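You operate a simulated robot arm through the tools that you are given. There is no shell and no other tool.

The job below is to be done with a simulated two-armed robot. You get a single attempt, and the scene is never put back.

TASK
Lock the line off at the pillar and try the test button.
Fine: isolator off, bar across, padlock shut, then test.

Only the result counts: the job must be done as asked and must still hold three seconds after the hand-in. Knocking over, shifting, dropping, spilling or breaking anything else fails it.

THE ROBOT
Two 7-joint arms with fingered hands on one trunk that stands fixed in place. Base frame: the origin is at the foot of the trunk, x ahead of it, y to its left, z up. Lengths are in mm, angles in rad, forces in N, time in s.
The left shoulder is at [21, 208, 1523], the right one opposite. Payload 5 kg a hand.
The tool frame of a hand sits at the grasp point between the pads (the TCP): z along the fingers, y along the line on which they close. The tips reach 48 mm beyond it. The gripper opens to 160 mm. The gripper's body begins 56 mm behind the TCP. The gripper is a hand of 4 fingers: y runs from the thumb to the fingers, the wrist lies at [-26, -142, -252] in the tool frame, and closing takes about 1.5 s.
Orientation is that of the tool frame in the base frame, as [roll, pitch, yaw] about the fixed x, y, z axes, in that order (R = Rz(yaw) Ry(pitch) Rx(roll)). With the fingers straight down and the wrist toward the robot, the tool's x, y and z point along [0, 1, 0], [1, 0, 0] and [0, 0, -1] of the base frame.

THE INTERFACE
- The arms move only by the tool arm_command. It takes "left_motion", "right_motion" or both (then of equal length, played together; a hand with none holds still); each is a list of rows, each a list of 2 entries, a list of its own where there are three numbers: the shift along the tool's x, y, z in mm, then the turn, a rotation vector about the tool's x, y, z in rad. In form: [[[dx, dy, dz], [rx, ry, rz]], ...]. A call has 1 to 20 rows; each row shifts and turns the commanded pose from where the row before left it, along the tool's axes as they then stand. "left_gripper" and "right_gripper" are, for a hand that has rows, the opening, from 0 (shut) to 1 (fully open), set as the call begins (left out, the last holds). A row lasts 0.2 s, in which the tool goes at most 50 mm and 0.15 rad; a call with a longer step from one row to the next is refused whole, and so is a gripper value outside its range. Where a pose cannot be reached the arm comes as near as it can. A force on the tool above 90 N (or 10 N above the force at the start of the call, whichever is more), or a blocked arm, ends the call early, and 0.2 s more pass. The fingers move at their own pace (about 108 mm/s each) and stop on an object; they squeeze with about 28 N. The grip force told is the motor's: it shows also when the fingers shut on nothing. Time passes only in rows, and 0.2 s behind the last, so rows that do not move let the fingers close. The reply holds the time, the measured pose of the TCP, the force on the tool along the base axes, the opening and the grip force, in the units named above and with some noise, with the torque about the TCP (base axes, N m) and any sound that the robot's microphone picked up, and new pictures: "views" is both (left out), scene, wrist or none (wrist: the cameras of the hands that moved).
- Cameras (640 x 400 px; columns grow to the right, rows downward): "scene" is now at [102.3, 14, 1727.9]; the picture's right is [0.13, -0.99, 0.00], its down [-0.42, -0.06, -0.91] and it looks along [0.90, 0.12, -0.42] (base axes); focal length 349 px, centre (320, 200). "left" rides on the left gripper at [-87, -133, -189] in its tool frame; the picture's right is [-0.83, -0.26, 0.49], its down [0.51, -0.71, 0.49] and it looks along [0.22, 0.66, 0.72] (tool axes); focal length 238 px, centre (320, 200). "right" rides on the right gripper at [87, -133, -189] in its tool frame; the picture's right is [-0.83, 0.26, -0.49], its down [-0.51, -0.71, 0.49] and it looks along [-0.22, 0.66, 0.72] (tool axes); focal length 238 px, centre (320, 200). There is no depth. A picture from a camera that has moved, and an enlarged one, comes with that camera's place and axes in the base frame and with its lens.
- raise_lower(by): slides the trunk up (or, below 0, down) by that many mm; the arms and the scene camera ride with it, the base frame stays. It gives what a move gives, with no picture.
- grasp_type(shape, hand): the hand has 4 fingers and takes this shape, open, in about a second: jaw (thumb against the fingers, like two jaws); tri (thumb and two fingers); tip (a fingertip pinch); poke (one finger out to press); point (the index stretched); flat (the hand flat); cup (the hand cupped); fist (a fist). The gripper value then closes the fingers along that shape, each until it touches; the sizes above hold for jaw. It gives what a move gives, with no picture.
- head_to(pan, tilt): turns the head with the scene camera to pan (to the left, within 1.501 rad either way) and tilt (down, from -0.506 to 1.204), counted from straight ahead of the robot. It gives what a move gives, and a new picture of the scene camera.
- enlarge(camera, box): a new picture of the part [left, top, right, bottom] of that camera's present view, enlarged. The clock stands still meanwhile.
- hand_in(): hands the job in; it is judged then, once.

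Places have to be worked out from the pictures, the camera data and where the tool is seen. Open the grippers and draw the arms clear of the work before you hand the job in, unless the task says otherwise.

The tools are called after "Call:" as a command line: name --argument value ..., lists and objects as JSON in quotes. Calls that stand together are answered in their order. arm_command: Moves the arms, as the interface text tells. Its arguments: {"type":"object","properties":{"left_motion":{"type":"array","items":{"type":"array"}},"left_gripper":{"type":"number"},"right_motion":{"type":"array","items":{"type":"array"}},"right_gripper":{"type":"number"},"views":{"type":"string","enum":["both","scene","wrist","none"]}},"required":[]} The other tools are called the same way: raise_lower (by) slides the trunk up or down; grasp_type (shape, hand) gives the hand a shape; head_to (pan, tilt) turns the head that bears the scene camera; enlarge (camera, box) takes an enlarged picture of a part of a camera's view; hand_in () hands the job in.

At the start:

```text
time: 0.0
left_eef_pos: [608.5, 265.6, 1516.2]
left_orientation: [3.142, -0.001, 1.57]
left_force: [-0.5, 0.0, 0.3]
left_wrist_torque: [-0.03, -0.01, 0.0]
left_width: 160.0
left_finger_force: 0.1
left_shape: jaw
right_eef_pos: [792.9, -245.2, 1564.2]
right_orientation: [3.141, 0.0, 1.571]
right_force: [-0.9, -1.5, 0.3]
right_wrist_torque: [0.01, -0.03, -0.02]
right_width: 159.6
right_finger_force: 0.0
right_shape: jaw
trunk travel left (down, up): [-525.0, 165.0]
head pan, tilt: [0.134, 0.436]
```

scene: 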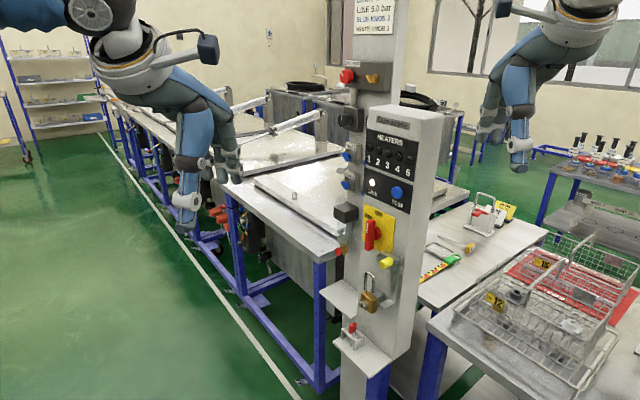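
right: 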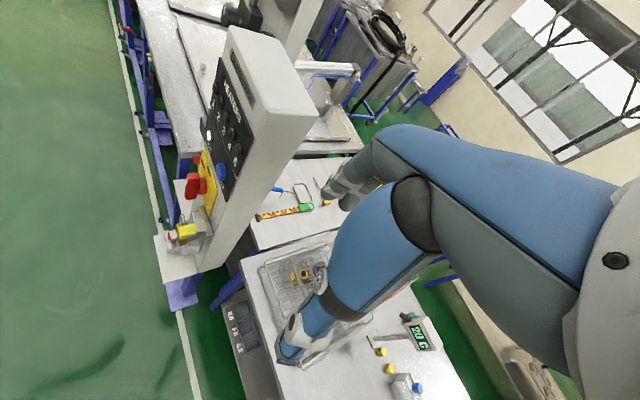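
left: 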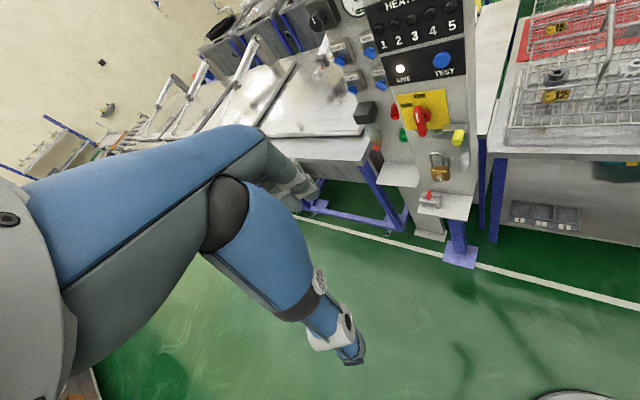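

The pictures show a pillar with a panel: yellow plate with a red isolator handle, a yellow bar knob, a padlock on a hook and a blue TEST button. I enlarge the pillar in the cameras to see details.

Call:
enlarge --camera "scene" --box '[310, 190, 450, 370]'

Call:
enlarge --camera "scene" --box '[310, 0, 450, 200]'

Call:
enlarge --camera "left" --box '[330, 40, 510, 240]'

Call:
enlarge --camera "right" --box '[140, 100, 290, 300]'

```text
2.22 times, centred on (380, 280) of scene
camera zoom: at [102.3, 14.0, 1727.9], right [0.13, -0.99, 0.0], down [-0.42, -0.06, -0.91], along [0.9, 0.12, -0.42], focal length 775 px, centre (187, 22)
```

zoom: 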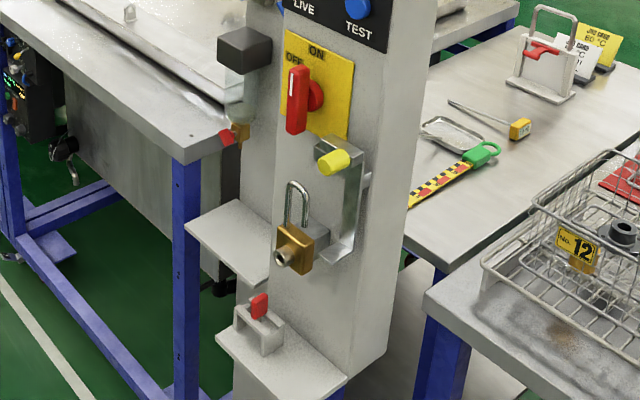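

```text
2.00 times, centred on (380, 100) of scene
camera zoom: at [102.3, 14.0, 1727.9], right [0.13, -0.99, 0.0], down [-0.42, -0.06, -0.91], along [0.9, 0.12, -0.42], focal length 698 px, centre (200, 400)
```

zoom: 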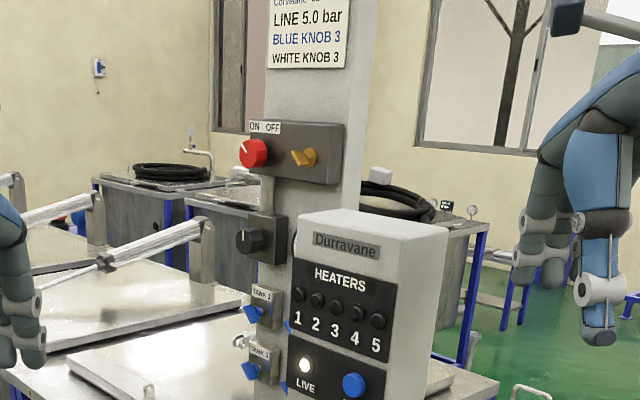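

```text
2.00 times, centred on (420, 140) of left
camera zoom: at [475.4, 178.0, 1704.7], right [-0.26, -0.83, -0.49], down [-0.71, 0.51, -0.49], along [0.66, 0.22, -0.72], focal length 477 px, centre (120, 320)
```

zoom: 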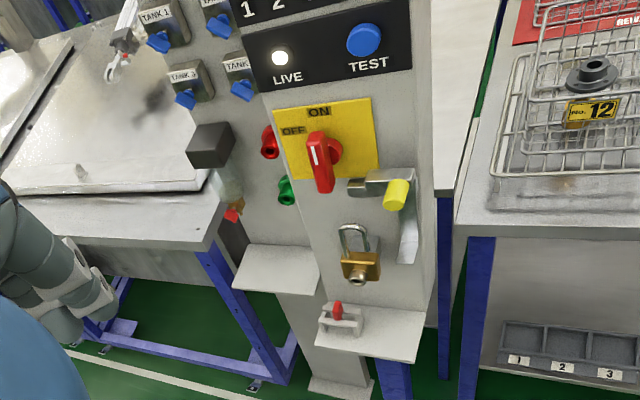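

```text
2.00 times, centred on (215, 200) of right
camera zoom: at [659.9, -158.4, 1753.9], right [0.26, -0.83, 0.49], down [-0.71, -0.51, -0.49], along [0.66, -0.22, -0.72], focal length 477 px, centre (530, 200)
```

zoom: 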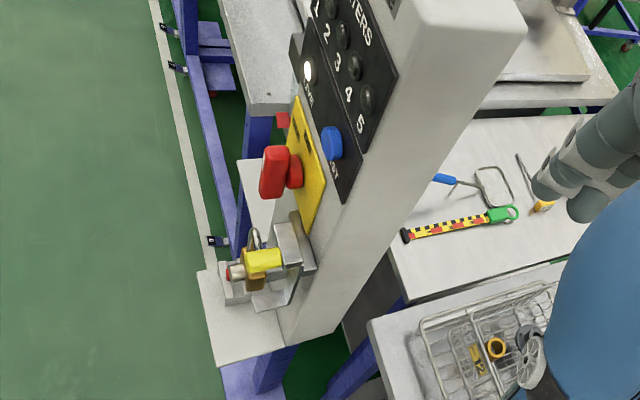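

I triangulate the TEST button at about [945, -72, 1366]. I zoom in further on the isolator, the bar and the padlock.

Call:
enlarge --camera "scene" --box '[350, 195, 410, 255]'

Call:
enlarge --camera "scene" --box '[350, 245, 410, 320]'

Call:
enlarge --camera "left" --box '[390, 80, 480, 150]'

Call:
enlarge --camera "left" --box '[400, 120, 490, 220]'

Call:
enlarge --camera "right" --box '[150, 160, 240, 270]'

```text
6.67 times, centred on (380, 225) of scene
camera zoom: at [102.3, 14.0, 1727.9], right [0.13, -0.99, 0.0], down [-0.42, -0.06, -0.91], along [0.9, 0.12, -0.42], focal length 2326 px, centre (-80, 33)
```

zoom: 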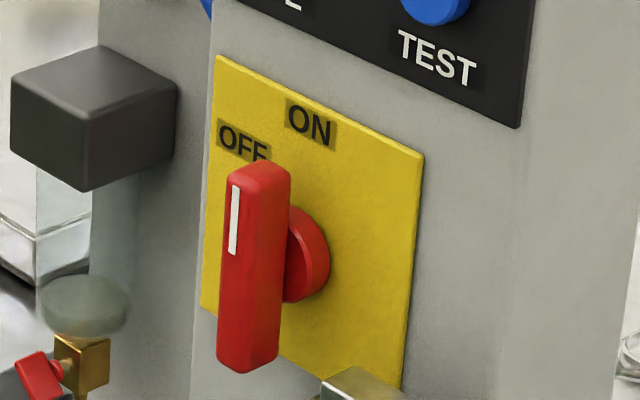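

```text
5.33 times, centred on (380, 282) of scene
camera zoom: at [102.3, 14.0, 1727.9], right [0.13, -0.99, 0.0], down [-0.42, -0.06, -0.91], along [0.9, 0.12, -0.42], focal length 1860 px, centre (0, -240)
```

zoom: 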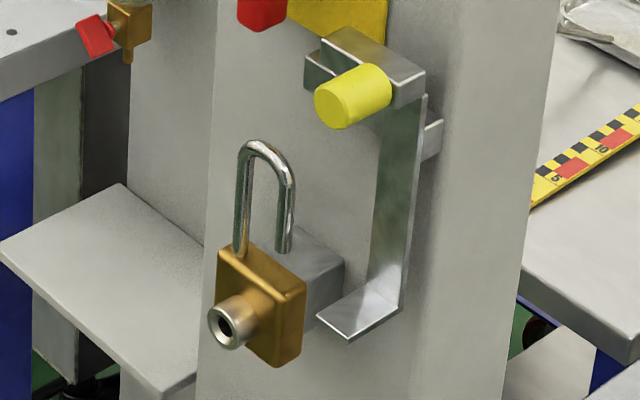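

```text
5.71 times, centred on (435, 115) of left
camera zoom: at [475.4, 178.0, 1704.7], right [-0.26, -0.83, -0.49], down [-0.71, 0.51, -0.49], along [0.66, 0.22, -0.72], focal length 1362 px, centre (-337, 686)
```

zoom: 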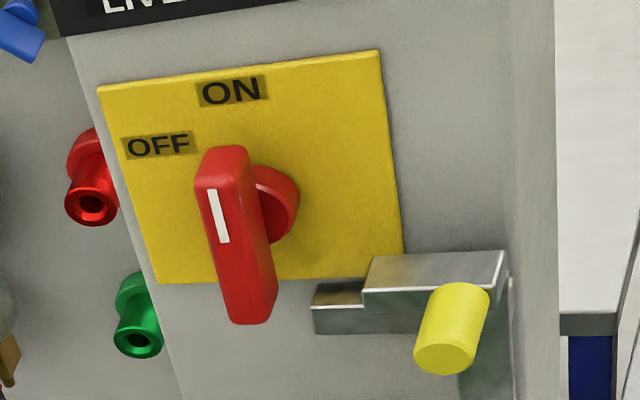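

```text
4.00 times, centred on (445, 170) of left
camera zoom: at [475.4, 178.0, 1704.7], right [-0.26, -0.83, -0.49], down [-0.71, 0.51, -0.49], along [0.66, 0.22, -0.72], focal length 953 px, centre (-180, 320)
```

zoom: 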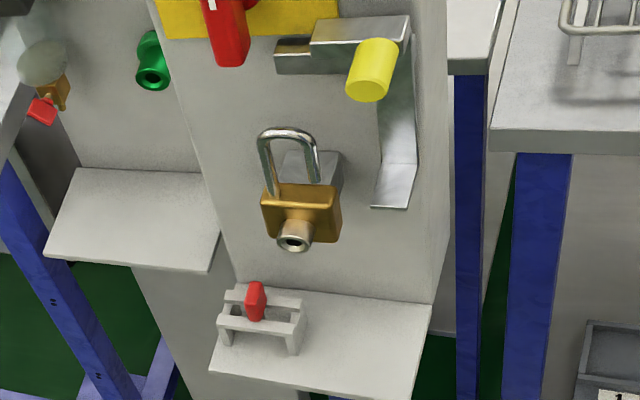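

```text
3.64 times, centred on (195, 215) of right
camera zoom: at [659.9, -158.4, 1753.9], right [0.26, -0.83, 0.49], down [-0.71, -0.51, -0.49], along [0.66, -0.22, -0.72], focal length 867 px, centre (774, 146)
```

zoom: 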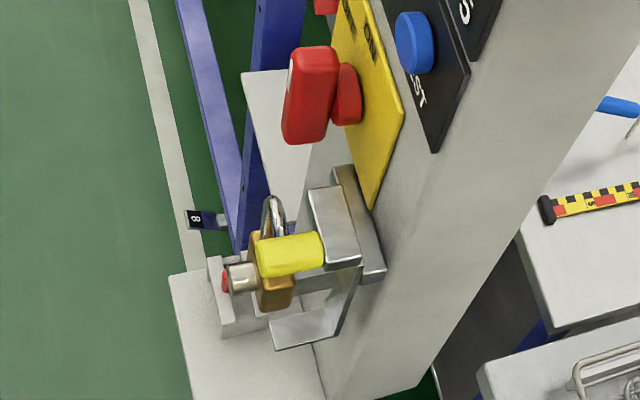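

The pillar face is turned about 45° (its outward normal is ≈ [-0.71, 0.71, 0]), so the left hand suits it. The isolator axis is near [996, -34, 1220], the yellow bar knob near [890, -55, 1180], and the padlock shackle stands up at z≈1118. I shape the left hand for poking and look at it.

Call:
grasp_type --shape "poke" --hand "left"

Call:
enlarge --camera "scene" --box '[90, 0, 290, 240]'

Call:
enlarge --camera "left" --box '[0, 0, 640, 400]'

```text
time: 0.9
left_eef_pos: [608.5, 265.0, 1515.8]
left_orientation: [-3.142, -0.001, 1.569]
left_force: [1.0, -0.8, 0.0]
left_wrist_torque: [-0.01, 0.03, -0.01]
left_width: 0.0
left_finger_force: 0.1
left_shape: poke
right_eef_pos: [792.6, -244.7, 1563.5]
right_orientation: [3.141, -0.001, 1.571]
right_force: [0.1, -0.1, -0.6]
right_wrist_torque: [0.04, 0.03, 0.01]
right_width: 159.6
right_finger_force: 0.0
right_shape: jaw
trunk travel left (down, up): [-525.0, 165.0]
head pan, tilt: [0.134, 0.436]
```

```text
1.67 times, centred on (190, 120) of scene
camera zoom: at [102.5, 14.0, 1727.9], right [0.13, -0.99, 0.0], down [-0.42, -0.06, -0.91], along [0.9, 0.12, -0.42], focal length 581 px, centre (537, 333)
```

zoom: 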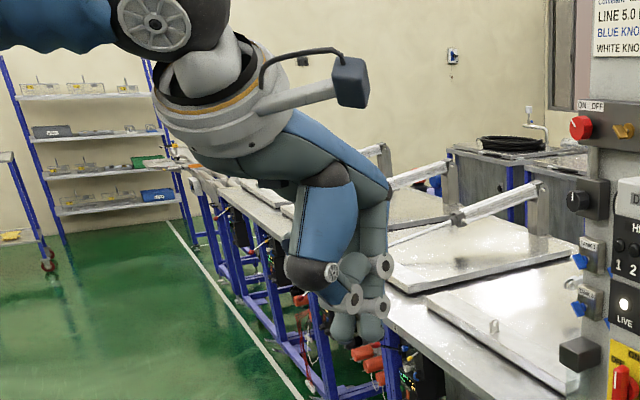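

```text
1.00 times, centred on (320, 200) of left (not enlarged: the box is as wide or as high as the picture)
camera zoom: at [475.6, 178.0, 1704.7], right [-0.26, -0.83, -0.49], down [-0.71, 0.51, -0.49], along [0.66, 0.22, -0.72], focal length 238 px, centre (320, 200)
```

zoom: 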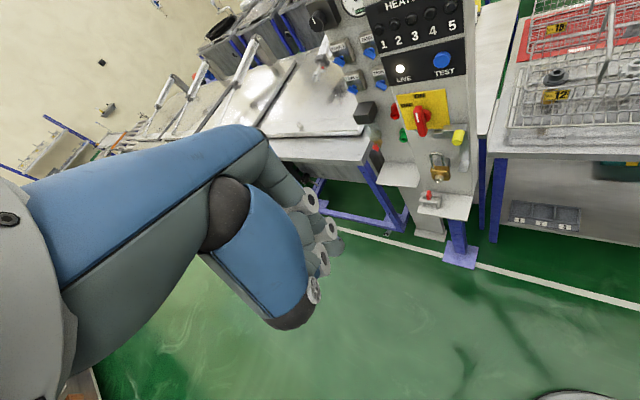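

I look at the poking finger more closely in both cameras.

Call:
enlarge --camera "left" --box '[230, 140, 390, 340]'

Call:
enlarge --camera "scene" --box '[160, 120, 260, 220]'

```text
2.00 times, centred on (310, 240) of left
camera zoom: at [475.6, 178.0, 1704.7], right [-0.26, -0.83, -0.49], down [-0.71, 0.51, -0.49], along [0.66, 0.22, -0.72], focal length 477 px, centre (340, 120)
```

zoom: 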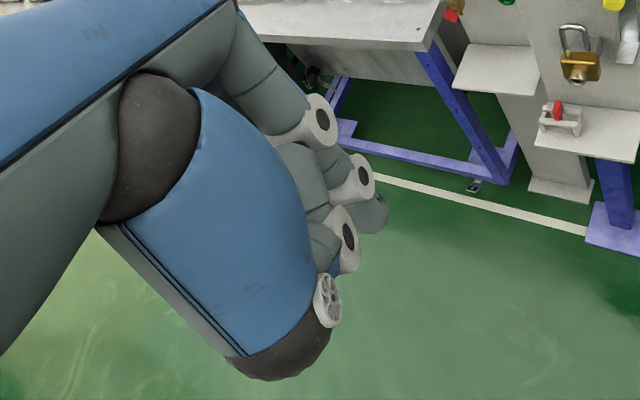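

```text
4.00 times, centred on (210, 170) of scene
camera zoom: at [102.5, 14.0, 1727.9], right [0.13, -0.99, 0.0], down [-0.42, -0.06, -0.91], along [0.9, 0.12, -0.42], focal length 1395 px, centre (760, 320)
```

zoom: 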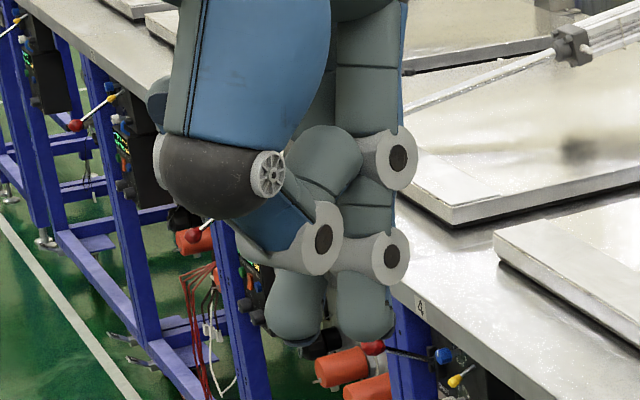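

The poke shape looks like a pinched set of fingers. I try "point" to see whether it yields a cleaner single finger.

Call:
grasp_type --shape "point" --hand "left"

Call:
enlarge --camera "left" --box '[230, 140, 390, 340]'

Call:
enlarge --camera "scene" --box '[160, 120, 260, 220]'

Call:
enlarge --camera "right" --box '[0, 0, 640, 400]'

```text
time: 1.8
left_eef_pos: [607.0, 264.3, 1515.7]
left_orientation: [-3.141, 0.0, 1.572]
left_force: [0.3, -0.6, 0.6]
left_wrist_torque: [-0.01, 0.02, -0.02]
left_width: 0.0
left_finger_force: 0.0
left_shape: point
right_eef_pos: [792.6, -245.6, 1564.2]
right_orientation: [-3.141, 0.0, 1.571]
right_force: [0.4, -0.3, 0.0]
right_wrist_torque: [-0.01, 0.02, 0.04]
right_width: 159.8
right_finger_force: 0.0
right_shape: jaw
trunk travel left (down, up): [-525.0, 165.0]
head pan, tilt: [0.134, 0.436]
```

```text
2.00 times, centred on (310, 240) of left
camera zoom: at [475.2, 178.0, 1704.8], right [-0.26, -0.83, -0.49], down [-0.71, 0.51, -0.49], along [0.66, 0.22, -0.72], focal length 477 px, centre (340, 120)
```

zoom: 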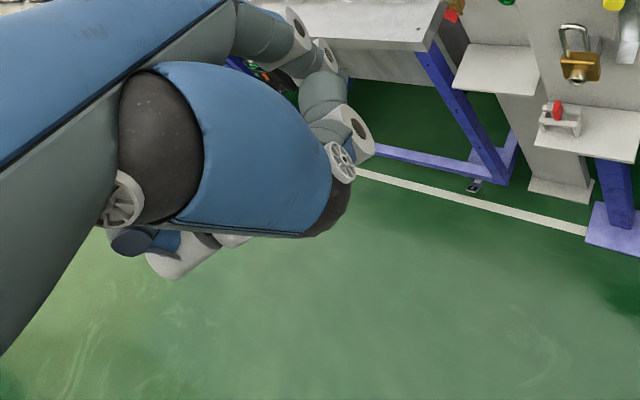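

```text
4.00 times, centred on (210, 170) of scene
camera zoom: at [102.1, 14.0, 1727.9], right [0.13, -0.99, 0.0], down [-0.42, -0.06, -0.91], along [0.9, 0.12, -0.42], focal length 1395 px, centre (760, 320)
```

zoom: 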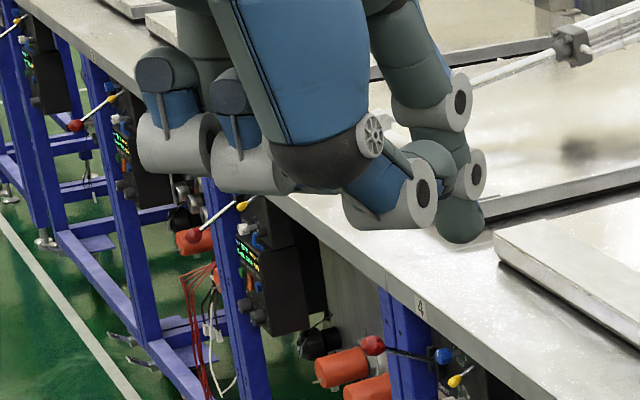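

```text
1.00 times, centred on (320, 200) of right (not enlarged: the box is as wide or as high as the picture)
camera zoom: at [659.8, -158.3, 1754.0], right [0.26, -0.83, 0.49], down [-0.71, -0.51, -0.49], along [0.66, -0.22, -0.72], focal length 238 px, centre (320, 200)
```

zoom: 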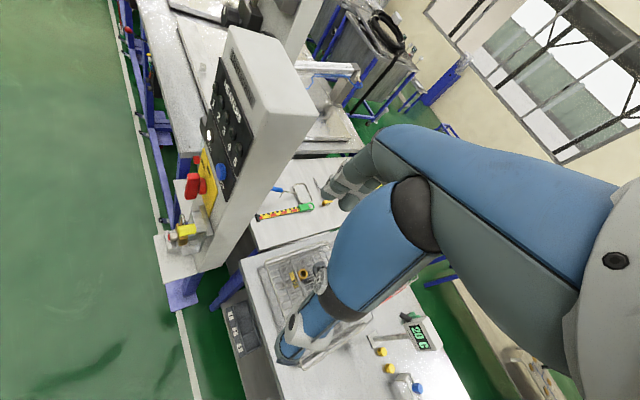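

The point shape bends the index; I'll stay with simpler closed shapes and check near the pillar. First I lower the trunk 200 mm so the shoulder is level with the work; nothing is beneath the hands.

Call:
raise_lower --by -200

Call:
grasp_type --shape "poke" --hand "left"

```text
time: 4.0
left_eef_pos: [607.9, 264.8, 1315.7]
left_orientation: [3.141, 0.001, 1.57]
left_force: [-0.3, 0.6, 0.3]
left_wrist_torque: [0.0, -0.04, 0.0]
left_width: 0.0
left_finger_force: 0.0
left_shape: point
right_eef_pos: [792.4, -245.2, 1364.6]
right_orientation: [-3.14, 0.0, 1.571]
right_force: [0.0, 0.6, 0.8]
right_wrist_torque: [-0.03, -0.03, -0.01]
right_width: 159.7
right_finger_force: 0.1
right_shape: jaw
trunk travel left (down, up): [-325.0, 365.0]
head pan, tilt: [0.134, 0.436]
```

```text
time: 4.9
left_eef_pos: [607.4, 265.0, 1315.4]
left_orientation: [3.141, 0.0, 1.569]
left_force: [0.1, 0.1, -0.1]
left_wrist_torque: [-0.02, 0.01, 0.01]
left_width: 0.0
left_finger_force: 0.1
left_shape: poke
right_eef_pos: [791.3, -244.6, 1364.1]
right_orientation: [3.141, 0.0, 1.571]
right_force: [0.5, -0.2, -0.3]
right_wrist_torque: [-0.02, -0.01, 0.01]
right_width: 159.6
right_finger_force: 0.0
right_shape: jaw
trunk travel left (down, up): [-325.0, 365.0]
head pan, tilt: [0.134, 0.436]
```

The trunk is lowered and the left hand is in poke shape. Now I bring it forward 100 mm and pitch the fingers to horizontal, then yaw them 45° toward the pillar face.

Call:
arm_command --left_motion '[[[0, 50, 0], [0, 0, 0]], [[0, 50, 0], [0, 0, 0]], [[0, 0, 0], [-0.1428, 0, 0]], [[0, 0, 0], [-0.1428, 0, 0]], [[0, 0, 0], [-0.1428, 0, 0]], [[0, 0, 0], [-0.1428, 0, 0]], [[0, 0, 0], [-0.1428, 0, 0]], [[0, 0, 0], [-0.1428, 0, 0]], [[0, 0, 0], [-0.1428, 0, 0]], [[0, 0, 0], [-0.1428, 0, 0]], [[0, 0, 0], [-0.1428, 0, 0]], [[0, 0, 0], [-0.1428, 0, 0]], [[0, 0, 0], [-0.1428, 0, 0]], [[0, 0, 0], [0, -0.1309, 0]], [[0, 0, 0], [0, -0.1309, 0]], [[0, 0, 0], [0, -0.1309, 0]], [[0, 0, 0], [0, -0.1309, 0]], [[0, 0, 0], [0, -0.1309, 0]], [[0, 0, 0], [0, -0.1309, 0]]]' --views "both"

```text
time: 8.9
left_eef_pos: [708.0, 264.6, 1313.9]
left_orientation: [1.572, 0.001, 0.783]
left_force: [1.1, 1.0, 0.2]
left_wrist_torque: [0.0, 0.01, -0.06]
left_width: 0.0
left_finger_force: 0.1
left_shape: poke
right_eef_pos: [793.4, -243.2, 1364.0]
right_orientation: [-3.142, 0.0, 1.571]
right_force: [0.5, -0.2, 0.3]
right_wrist_torque: [-0.02, 0.06, 0.02]
right_width: 160.0
right_finger_force: 0.0
right_shape: jaw
trunk travel left (down, up): [-325.0, 365.0]
head pan, tilt: [0.134, 0.436]
camera scene: at [102.7, 14.6, 1527.9], right [0.13, -0.99, 0.0], down [-0.42, -0.06, -0.91], along [0.9, 0.12, -0.42], focal length 349 px, centre (320, 200)
camera left: at [512.5, 337.3, 1181.7], right [-0.25, -0.93, -0.26], down [0.7, 0.01, -0.71], along [0.67, -0.36, 0.65], focal length 238 px, centre (320, 200)
```

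scene: 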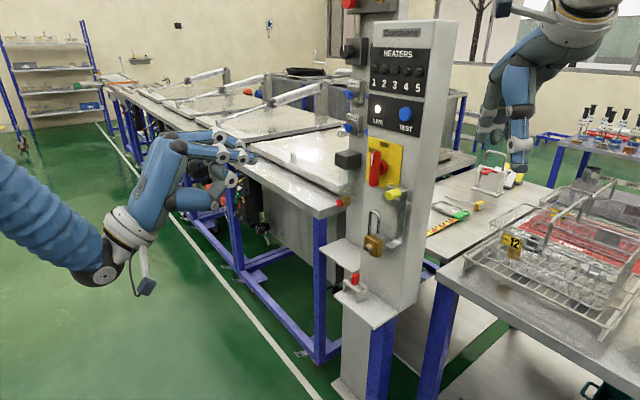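
left: 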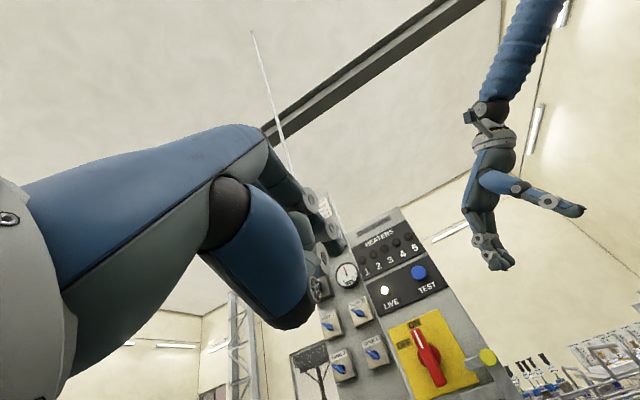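

The hand now points horizontally, square to the face. I zoom in to refine both the hand geometry and the lock parts from this new height.

Call:
enlarge --camera "scene" --box '[150, 110, 270, 220]'

Call:
enlarge --camera "scene" --box '[345, 95, 435, 195]'

Call:
enlarge --camera "scene" --box '[345, 180, 435, 270]'

Call:
enlarge --camera "left" --box '[230, 160, 360, 340]'

Call:
enlarge --camera "right" --box '[60, 60, 260, 260]'

```text
3.64 times, centred on (210, 165) of scene
camera zoom: at [102.7, 14.6, 1527.9], right [0.13, -0.99, 0.0], down [-0.42, -0.06, -0.91], along [0.9, 0.12, -0.42], focal length 1268 px, centre (720, 327)
```

zoom: 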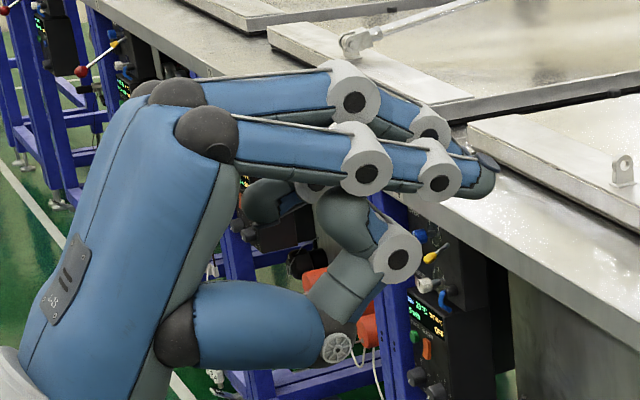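

```text
4.00 times, centred on (390, 145) of scene
camera zoom: at [102.7, 14.6, 1527.9], right [0.13, -0.99, 0.0], down [-0.42, -0.06, -0.91], along [0.9, 0.12, -0.42], focal length 1395 px, centre (40, 420)
```

zoom: 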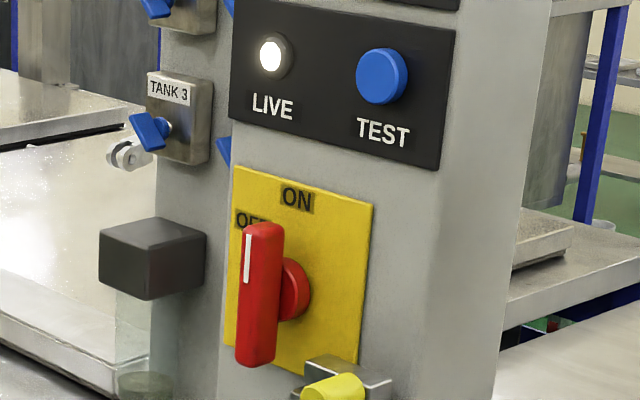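

```text
4.44 times, centred on (390, 225) of scene
camera zoom: at [102.7, 14.6, 1527.9], right [0.13, -0.99, 0.0], down [-0.42, -0.06, -0.91], along [0.9, 0.12, -0.42], focal length 1550 px, centre (9, 89)
```

zoom: 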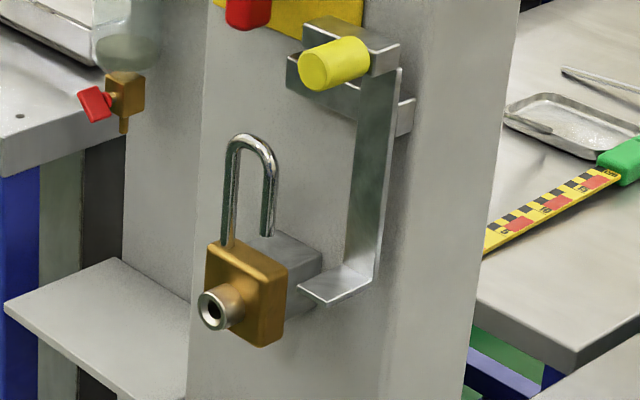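

```text
2.22 times, centred on (295, 250) of left
camera zoom: at [512.5, 337.3, 1181.7], right [-0.25, -0.93, -0.26], down [0.7, 0.01, -0.71], along [0.67, -0.36, 0.65], focal length 530 px, centre (376, 89)
```

zoom: 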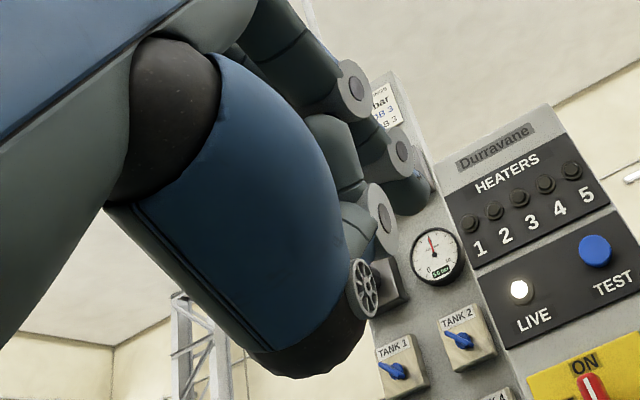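

```text
2.00 times, centred on (160, 160) of right
camera zoom: at [660.4, -157.7, 1553.7], right [0.26, -0.83, 0.49], down [-0.71, -0.51, -0.49], along [0.66, -0.22, -0.72], focal length 477 px, centre (640, 280)
```

zoom: 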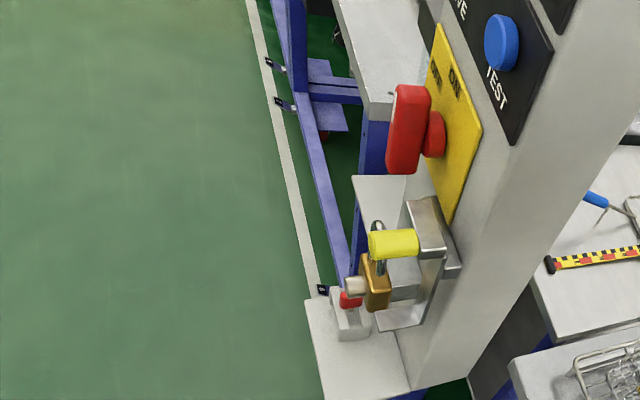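

In poke shape the index points straight ahead with its tip about 48 mm beyond the TCP and ~15 mm to the tool's −x side. I check whether a second finger sticks out alongside it.

Call:
enlarge --camera "left" --box '[290, 170, 350, 260]'

Call:
enlarge --camera "scene" --box '[205, 120, 255, 180]'

Call:
enlarge --camera "right" --box '[0, 0, 640, 400]'

```text
4.44 times, centred on (320, 215) of left
camera zoom: at [512.5, 337.3, 1181.7], right [-0.25, -0.93, -0.26], down [0.7, 0.01, -0.71], along [0.67, -0.36, 0.65], focal length 1059 px, centre (320, 133)
```

zoom: 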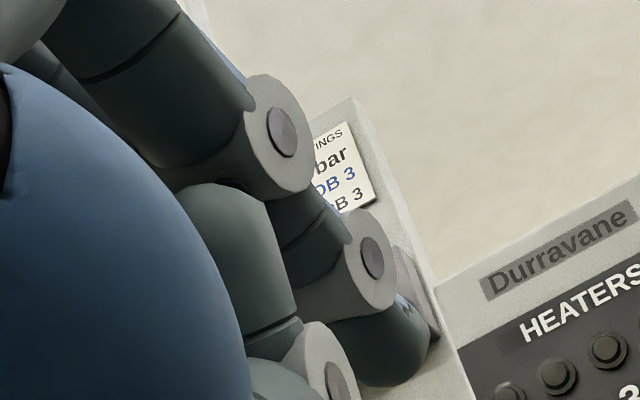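

```text
6.67 times, centred on (230, 150) of scene
camera zoom: at [102.7, 14.6, 1527.9], right [0.13, -0.99, 0.0], down [-0.42, -0.06, -0.91], along [0.9, 0.12, -0.42], focal length 2326 px, centre (920, 533)
```

zoom: 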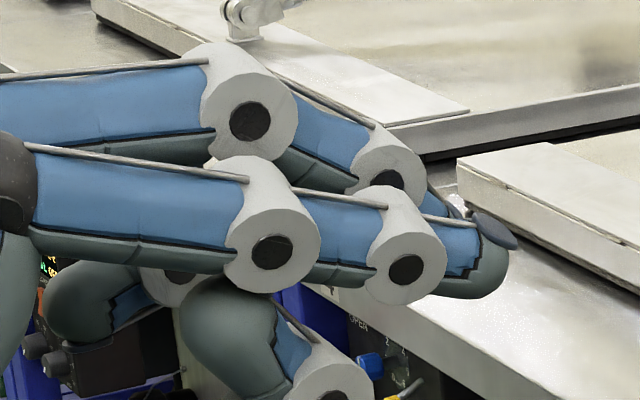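

```text
1.00 times, centred on (320, 200) of right (not enlarged: the box is as wide or as high as the picture)
camera zoom: at [660.4, -157.7, 1553.7], right [0.26, -0.83, 0.49], down [-0.71, -0.51, -0.49], along [0.66, -0.22, -0.72], focal length 238 px, centre (320, 200)
```

zoom: 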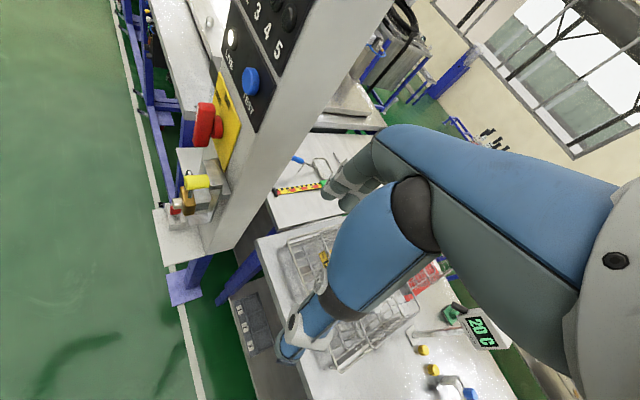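

Two fingers reach forward, with the index rightmost (nearest the scene camera). So I'll push the lever's lower end from its left side to the right and up, which turns it toward OFF with only the index touching. I move to a staging point about 100 mm in front of the face and look.

Call:
arm_command --left_motion '[[[8, -22, 40], [0, 0, 0]], [[8, -22, 40], [0, 0, 0]], [[8, -22, 40], [0, 0, 0]], [[8, -22, 40], [0, 0, 0]], [[8, -23, 40], [0, 0, 0]], [[8, -23, 40], [0, 0, 0]], [[0, 0, 20], [0, 0, 0]], [[0, 0, 0], [0, 0, 0]]]' --views "both"

Call:
enlarge --camera "scene" --box '[290, 110, 430, 250]'

Call:
enlarge --camera "right" --box '[80, 60, 260, 240]'

Call:
enlarge --camera "left" --box '[270, 160, 470, 360]'

```text
time: 10.7
left_eef_pos: [925.0, 117.7, 1182.1]
left_orientation: [1.571, 0.001, 0.785]
left_force: [-0.3, 0.1, -0.5]
left_wrist_torque: [0.01, -0.02, -0.02]
left_width: 0.1
left_finger_force: 0.1
left_shape: poke
right_eef_pos: [794.1, -244.8, 1364.8]
right_orientation: [-3.141, -0.001, 1.571]
right_force: [-1.0, -0.6, 0.0]
right_wrist_torque: [-0.03, 0.05, 0.01]
right_width: 159.6
right_finger_force: 0.1
right_shape: jaw
trunk travel left (down, up): [-325.0, 365.0]
head pan, tilt: [0.134, 0.436]
camera scene: at [102.5, 14.2, 1527.9], right [0.13, -0.99, 0.0], down [-0.42, -0.06, -0.91], along [0.9, 0.12, -0.42], focal length 349 px, centre (320, 200)
camera left: at [729.8, 189.1, 1048.8], right [-0.25, -0.93, -0.26], down [0.7, 0.01, -0.71], along [0.67, -0.36, 0.66], focal length 238 px, centre (320, 200)
```

scene: 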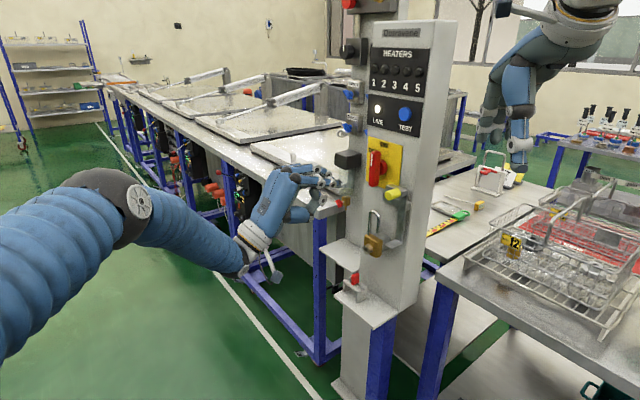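
left: 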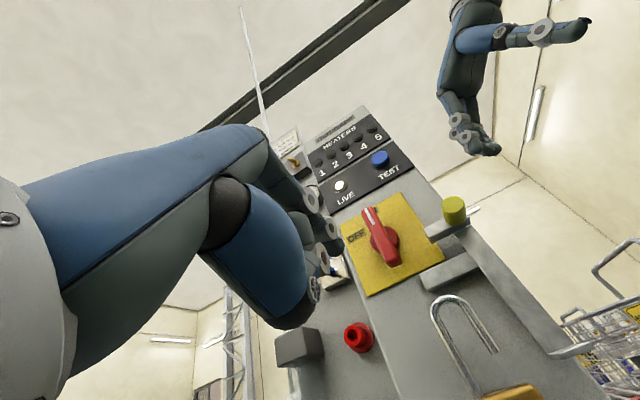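

```text
2.86 times, centred on (360, 180) of scene
camera zoom: at [102.5, 14.2, 1527.9], right [0.13, -0.99, 0.0], down [-0.42, -0.06, -0.91], along [0.9, 0.12, -0.42], focal length 997 px, centre (206, 257)
```

zoom: 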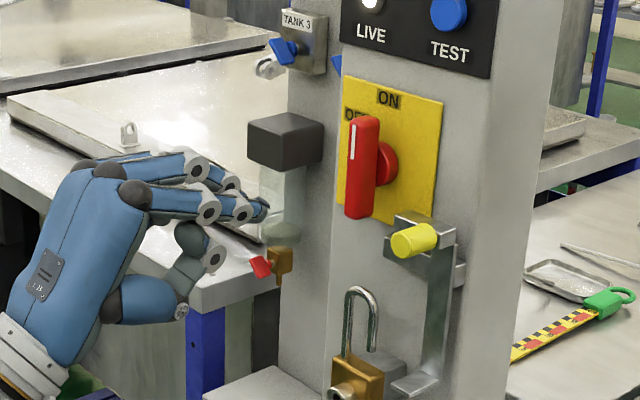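

```text
2.22 times, centred on (170, 150) of right
camera zoom: at [660.1, -158.2, 1553.8], right [0.26, -0.83, 0.49], down [-0.71, -0.51, -0.49], along [0.66, -0.22, -0.72], focal length 530 px, centre (653, 311)
```

zoom: 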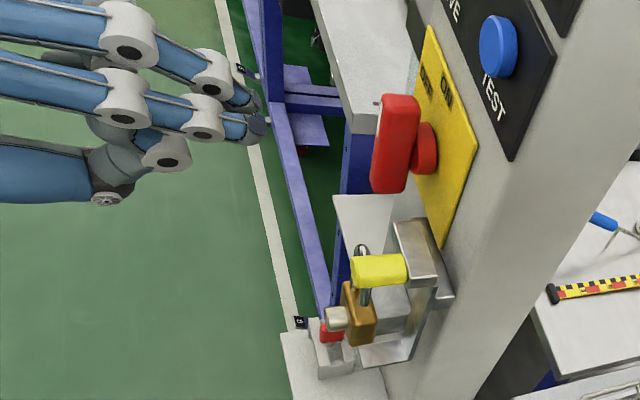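

```text
2.00 times, centred on (370, 260) of left
camera zoom: at [729.8, 189.1, 1048.8], right [-0.25, -0.93, -0.26], down [0.7, 0.01, -0.71], along [0.67, -0.36, 0.66], focal length 477 px, centre (220, 80)
```

zoom: 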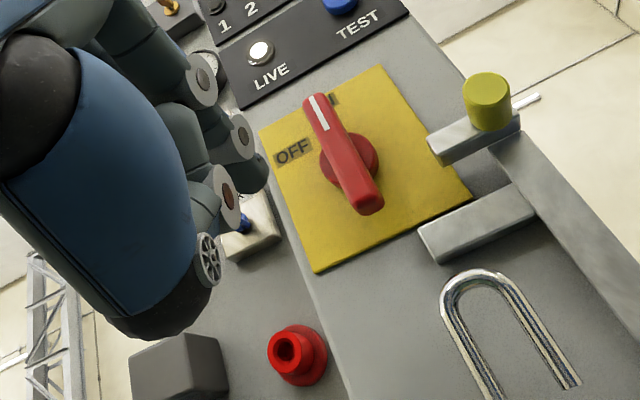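

The index tip measures at tool (-14, 2, 52), leading the second finger. I move it in beside the lower end of the lever, to its left, with the tip about 15 mm off the plate.

Call:
arm_command --left_motion '[[[-8, 2, 25], [0, 0, 0]], [[0, 0, 25], [0, 0, 0]], [[0, 0, 25], [0, 0, 0]], [[0, 0, 15], [0, 0, 0]], [[0, 0, 0], [0, 0, 0]]]' --views "both"

Call:
enlarge --camera "scene" --box '[330, 120, 420, 220]'

Call:
enlarge --camera "right" --box '[140, 60, 260, 200]'

Call:
enlarge --camera "left" --box '[270, 180, 430, 340]'

```text
time: 11.9
left_eef_pos: [984.3, 44.7, 1183.4]
left_orientation: [1.571, 0.0, 0.787]
left_force: [-1.1, 0.7, -0.4]
left_wrist_torque: [0.01, 0.04, -0.01]
left_width: 0.0
left_finger_force: 0.1
left_shape: poke
right_eef_pos: [791.9, -244.2, 1364.2]
right_orientation: [-3.141, 0.0, 1.571]
right_force: [-0.4, 0.2, -0.2]
right_wrist_torque: [-0.03, 0.01, -0.03]
right_width: 159.6
right_finger_force: 0.1
right_shape: jaw
trunk travel left (down, up): [-325.0, 365.0]
head pan, tilt: [0.134, 0.436]
camera scene: at [102.1, 14.2, 1528.0], right [0.13, -0.99, 0.0], down [-0.42, -0.06, -0.91], along [0.9, 0.12, -0.42], focal length 349 px, centre (320, 200)
camera left: at [788.2, 117.5, 1050.6], right [-0.25, -0.93, -0.26], down [0.7, 0.01, -0.71], along [0.67, -0.36, 0.66], focal length 238 px, centre (320, 200)
```

scene: 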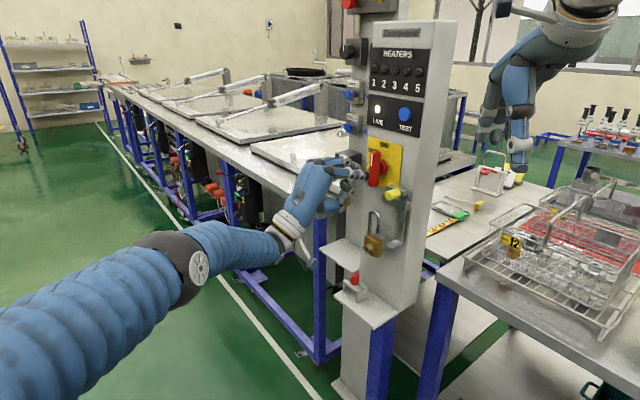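
left: 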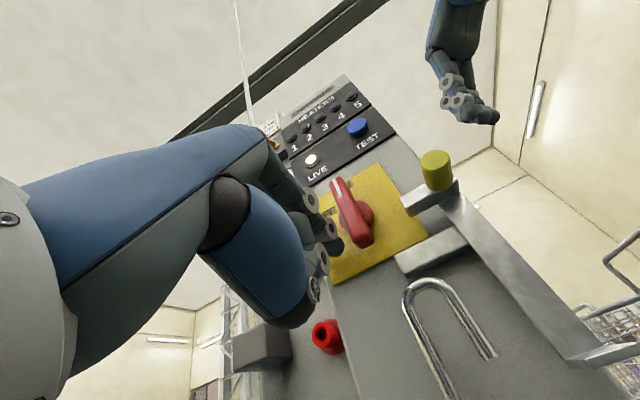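

```text
4.00 times, centred on (375, 170) of scene
camera zoom: at [102.1, 14.2, 1528.0], right [0.13, -0.99, 0.0], down [-0.42, -0.06, -0.91], along [0.9, 0.12, -0.42], focal length 1395 px, centre (100, 320)
```

zoom: 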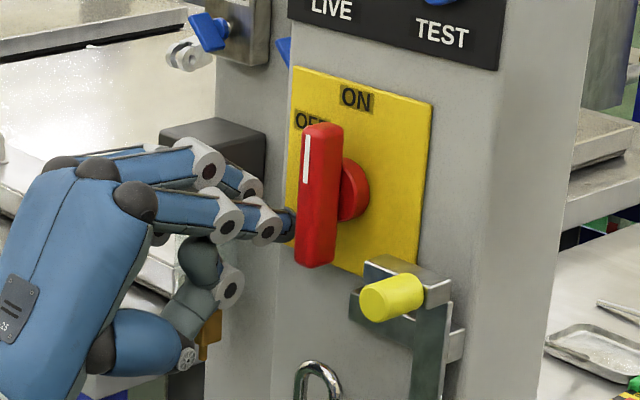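

```text
2.86 times, centred on (200, 130) of right
camera zoom: at [659.8, -158.1, 1554.0], right [0.26, -0.83, 0.49], down [-0.71, -0.51, -0.49], along [0.66, -0.22, -0.72], focal length 681 px, centre (663, 400)
```

zoom: 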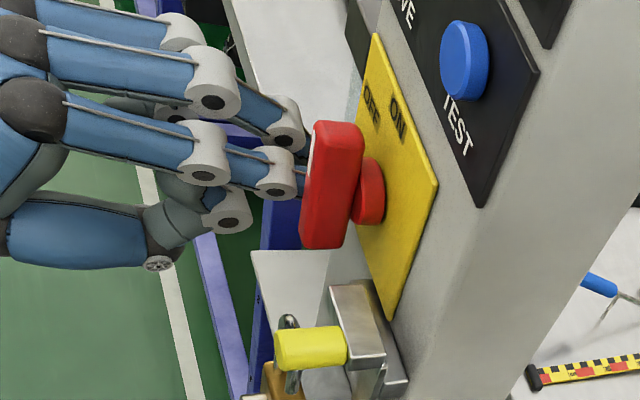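

```text
2.50 times, centred on (350, 260) of left
camera zoom: at [788.2, 117.5, 1050.6], right [-0.25, -0.93, -0.26], down [0.7, 0.01, -0.71], along [0.67, -0.36, 0.66], focal length 596 px, centre (245, 50)
```

zoom: 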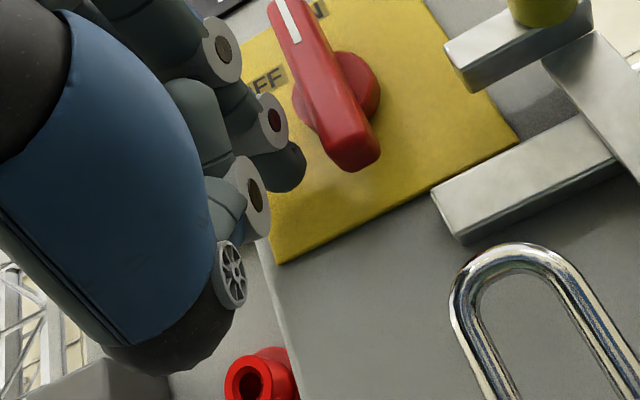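

The index lies just left of the lever's lower end, clear of it. I start pushing it along the arc, to the right and slightly under, and check halfway.

Call:
arm_command --left_motion '[[[-8, 1, 0], [0, 0, 0]], [[-5, -2.7, 0], [0, 0, 0]], [[-4, -2.7, 0], [0, 0, 0]], [[-5, -1.4, 0], [0, 0, 0]], [[-5, -1.4, 0], [0, 0, 0]], [[-5, 0, 0], [0, 0, 0]], [[-5.5, 0, 0], [0, 0, 0]], [[0, 0, 0], [0, 0, 0]]]' --views "wrist"

Call:
enlarge --camera "scene" --box '[330, 120, 420, 220]'

Call:
enlarge --camera "left" --box '[270, 180, 430, 340]'

```text
time: 13.7
left_eef_pos: [957.2, 20.4, 1176.4]
left_orientation: [1.572, 0.0, 0.787]
left_force: [0.7, 2.9, -2.0]
left_wrist_torque: [0.02, 0.06, 0.02]
left_width: 0.1
left_finger_force: 0.1
left_shape: poke
right_eef_pos: [793.5, -244.5, 1363.7]
right_orientation: [3.14, 0.0, 1.571]
right_force: [-1.0, 0.0, -0.3]
right_wrist_torque: [0.01, -0.04, 0.01]
right_width: 159.3
right_finger_force: 0.1
right_shape: jaw
trunk travel left (down, up): [-325.0, 365.0]
head pan, tilt: [0.134, 0.436]
camera left: at [762.6, 92.1, 1043.9], right [-0.25, -0.93, -0.26], down [0.7, 0.01, -0.71], along [0.67, -0.36, 0.66], focal length 238 px, centre (320, 200)
```

left: 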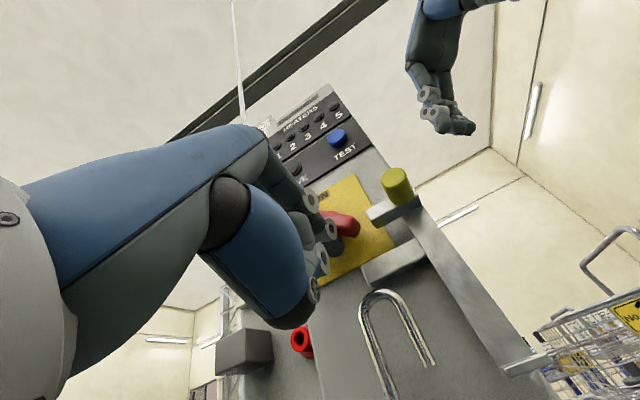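

```text
4.00 times, centred on (375, 170) of scene
camera zoom: at [102.6, 14.3, 1527.9], right [0.13, -0.99, 0.0], down [-0.42, -0.06, -0.91], along [0.9, 0.12, -0.42], focal length 1395 px, centre (100, 320)
```

zoom: 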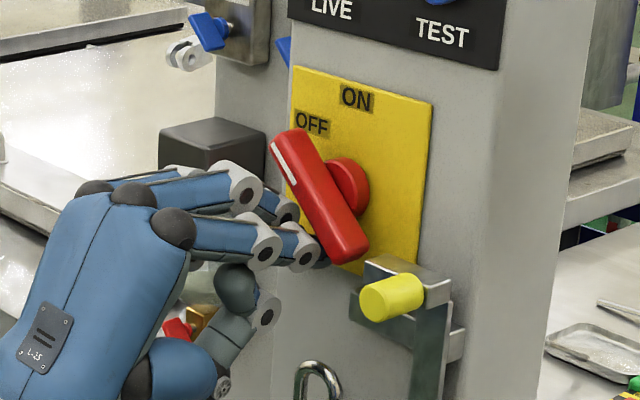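

```text
2.50 times, centred on (350, 260) of left
camera zoom: at [762.6, 92.1, 1043.9], right [-0.25, -0.93, -0.26], down [0.7, 0.01, -0.71], along [0.67, -0.36, 0.66], focal length 596 px, centre (245, 50)
```

zoom: 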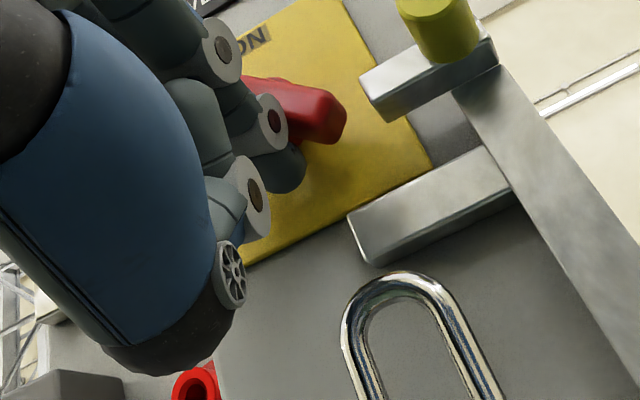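

The lever turns smoothly (about 40° now, with little force). I continue the arc up under the lever to bring it to OFF.

Call:
arm_command --left_motion '[[[-5, 1.3, 0], [0, 0, 0]], [[-5.3, 1.3, 0], [0, 0, 0]], [[-4.6, 2.6, 0], [0, 0, 0]], [[-4.6, 2.7, 0], [0, 0, 0]], [[-3.8, 3.7, 0], [0, 0, 0]], [[-3.8, 3.7, 0], [0, 0, 0]], [[-1, 3, 0], [0, 0, 0]], [[0, 0, 0], [0, 0, 0]]]' --views "wrist"

Call:
enlarge --camera "scene" --box '[330, 120, 420, 220]'

Call:
enlarge --camera "right" --box '[140, 60, 260, 200]'

```text
time: 15.5
left_eef_pos: [939.3, 1.1, 1187.8]
left_orientation: [1.579, 0.005, 0.786]
left_force: [-10.6, 15.1, -39.7]
left_wrist_torque: [0.5, 0.41, 0.33]
left_width: 0.1
left_finger_force: 0.0
left_shape: poke
right_eef_pos: [795.0, -242.7, 1362.9]
right_orientation: [-3.141, 0.001, 1.571]
right_force: [0.3, 0.1, 0.1]
right_wrist_torque: [-0.02, 0.03, -0.01]
right_width: 159.7
right_finger_force: 0.1
right_shape: jaw
trunk travel left (down, up): [-325.0, 365.0]
head pan, tilt: [0.134, 0.436]
camera left: at [742.0, 74.3, 1057.2], right [-0.25, -0.93, -0.26], down [0.7, 0.01, -0.72], along [0.67, -0.36, 0.65], focal length 238 px, centre (320, 200)
```

left: 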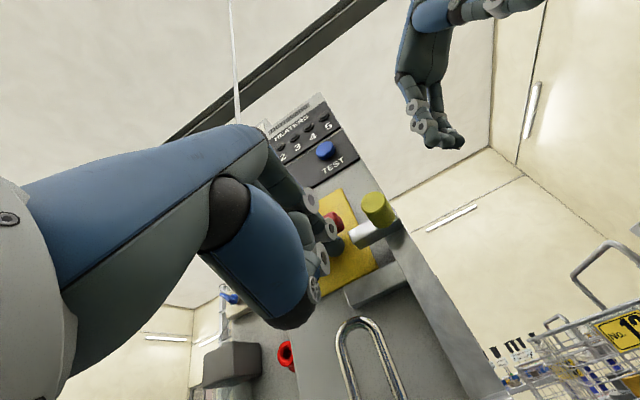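

```text
4.00 times, centred on (375, 170) of scene
camera zoom: at [104.9, 15.6, 1527.5], right [0.13, -0.99, 0.0], down [-0.42, -0.06, -0.9], along [0.9, 0.12, -0.43], focal length 1395 px, centre (100, 320)
```

zoom: 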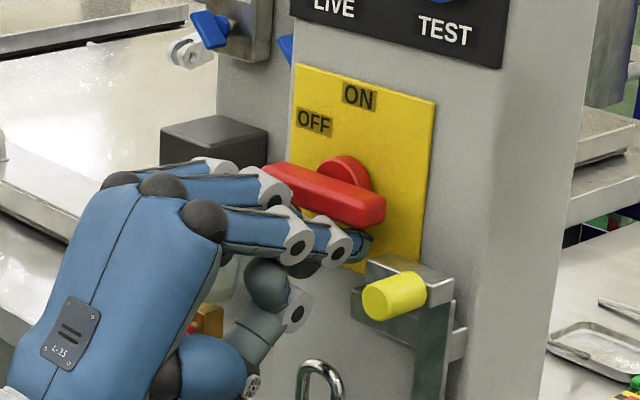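

```text
2.86 times, centred on (200, 130) of right
camera zoom: at [662.6, -156.6, 1552.5], right [0.26, -0.83, 0.49], down [-0.71, -0.51, -0.49], along [0.65, -0.22, -0.72], focal length 681 px, centre (663, 400)
```

zoom: 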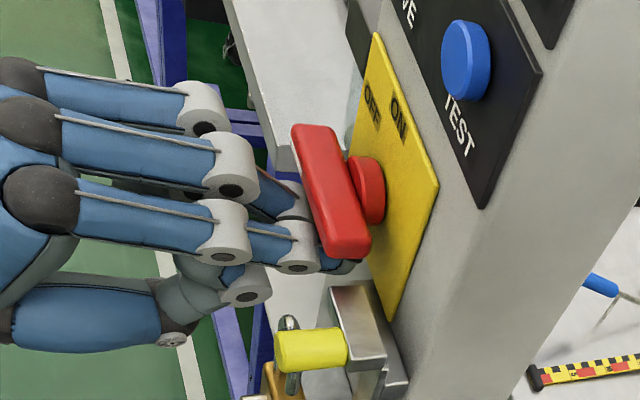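

The force rose to ~40 N, so the lever is at a stop or nearly so. I zoom in to see whether it is truly horizontal.

Call:
enlarge --camera "scene" --box '[360, 135, 410, 185]'

Call:
enlarge --camera "left" --box '[300, 180, 400, 300]'

Call:
enlarge --camera "right" --box '[180, 90, 230, 160]'

```text
8.00 times, centred on (385, 160) of scene
camera zoom: at [104.9, 15.6, 1527.5], right [0.13, -0.99, 0.0], down [-0.42, -0.06, -0.9], along [0.9, 0.12, -0.43], focal length 2791 px, centre (-200, 520)
```

zoom: 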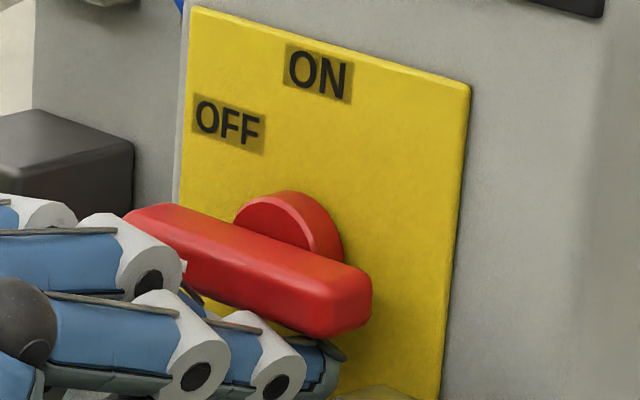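

```text
3.33 times, centred on (350, 240) of left
camera zoom: at [742.0, 74.3, 1057.2], right [-0.25, -0.93, -0.26], down [0.7, 0.01, -0.72], along [0.67, -0.36, 0.65], focal length 794 px, centre (220, 67)
```

zoom: 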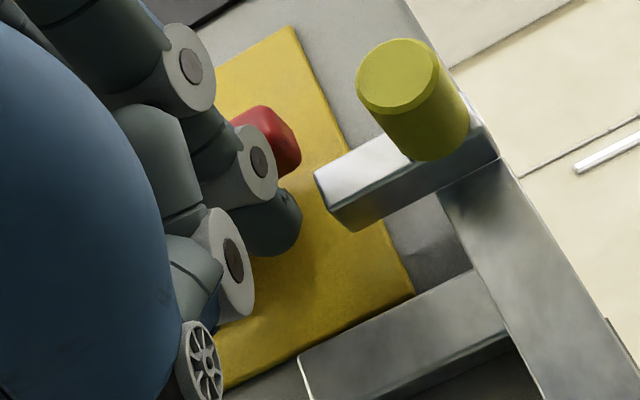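

```text
5.71 times, centred on (205, 125) of right
camera zoom: at [662.6, -156.6, 1552.5], right [0.26, -0.83, 0.49], down [-0.71, -0.51, -0.49], along [0.65, -0.22, -0.72], focal length 1362 px, centre (977, 629)
```

zoom: 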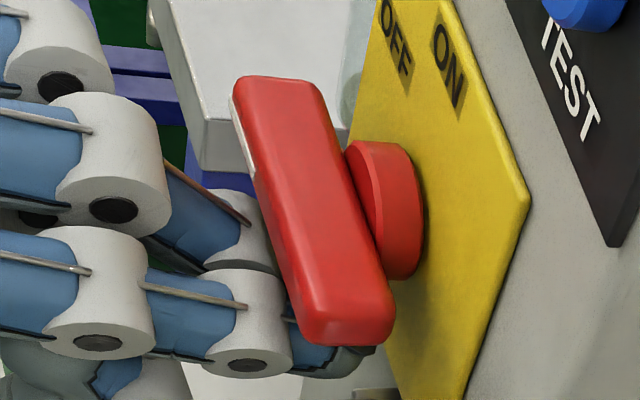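

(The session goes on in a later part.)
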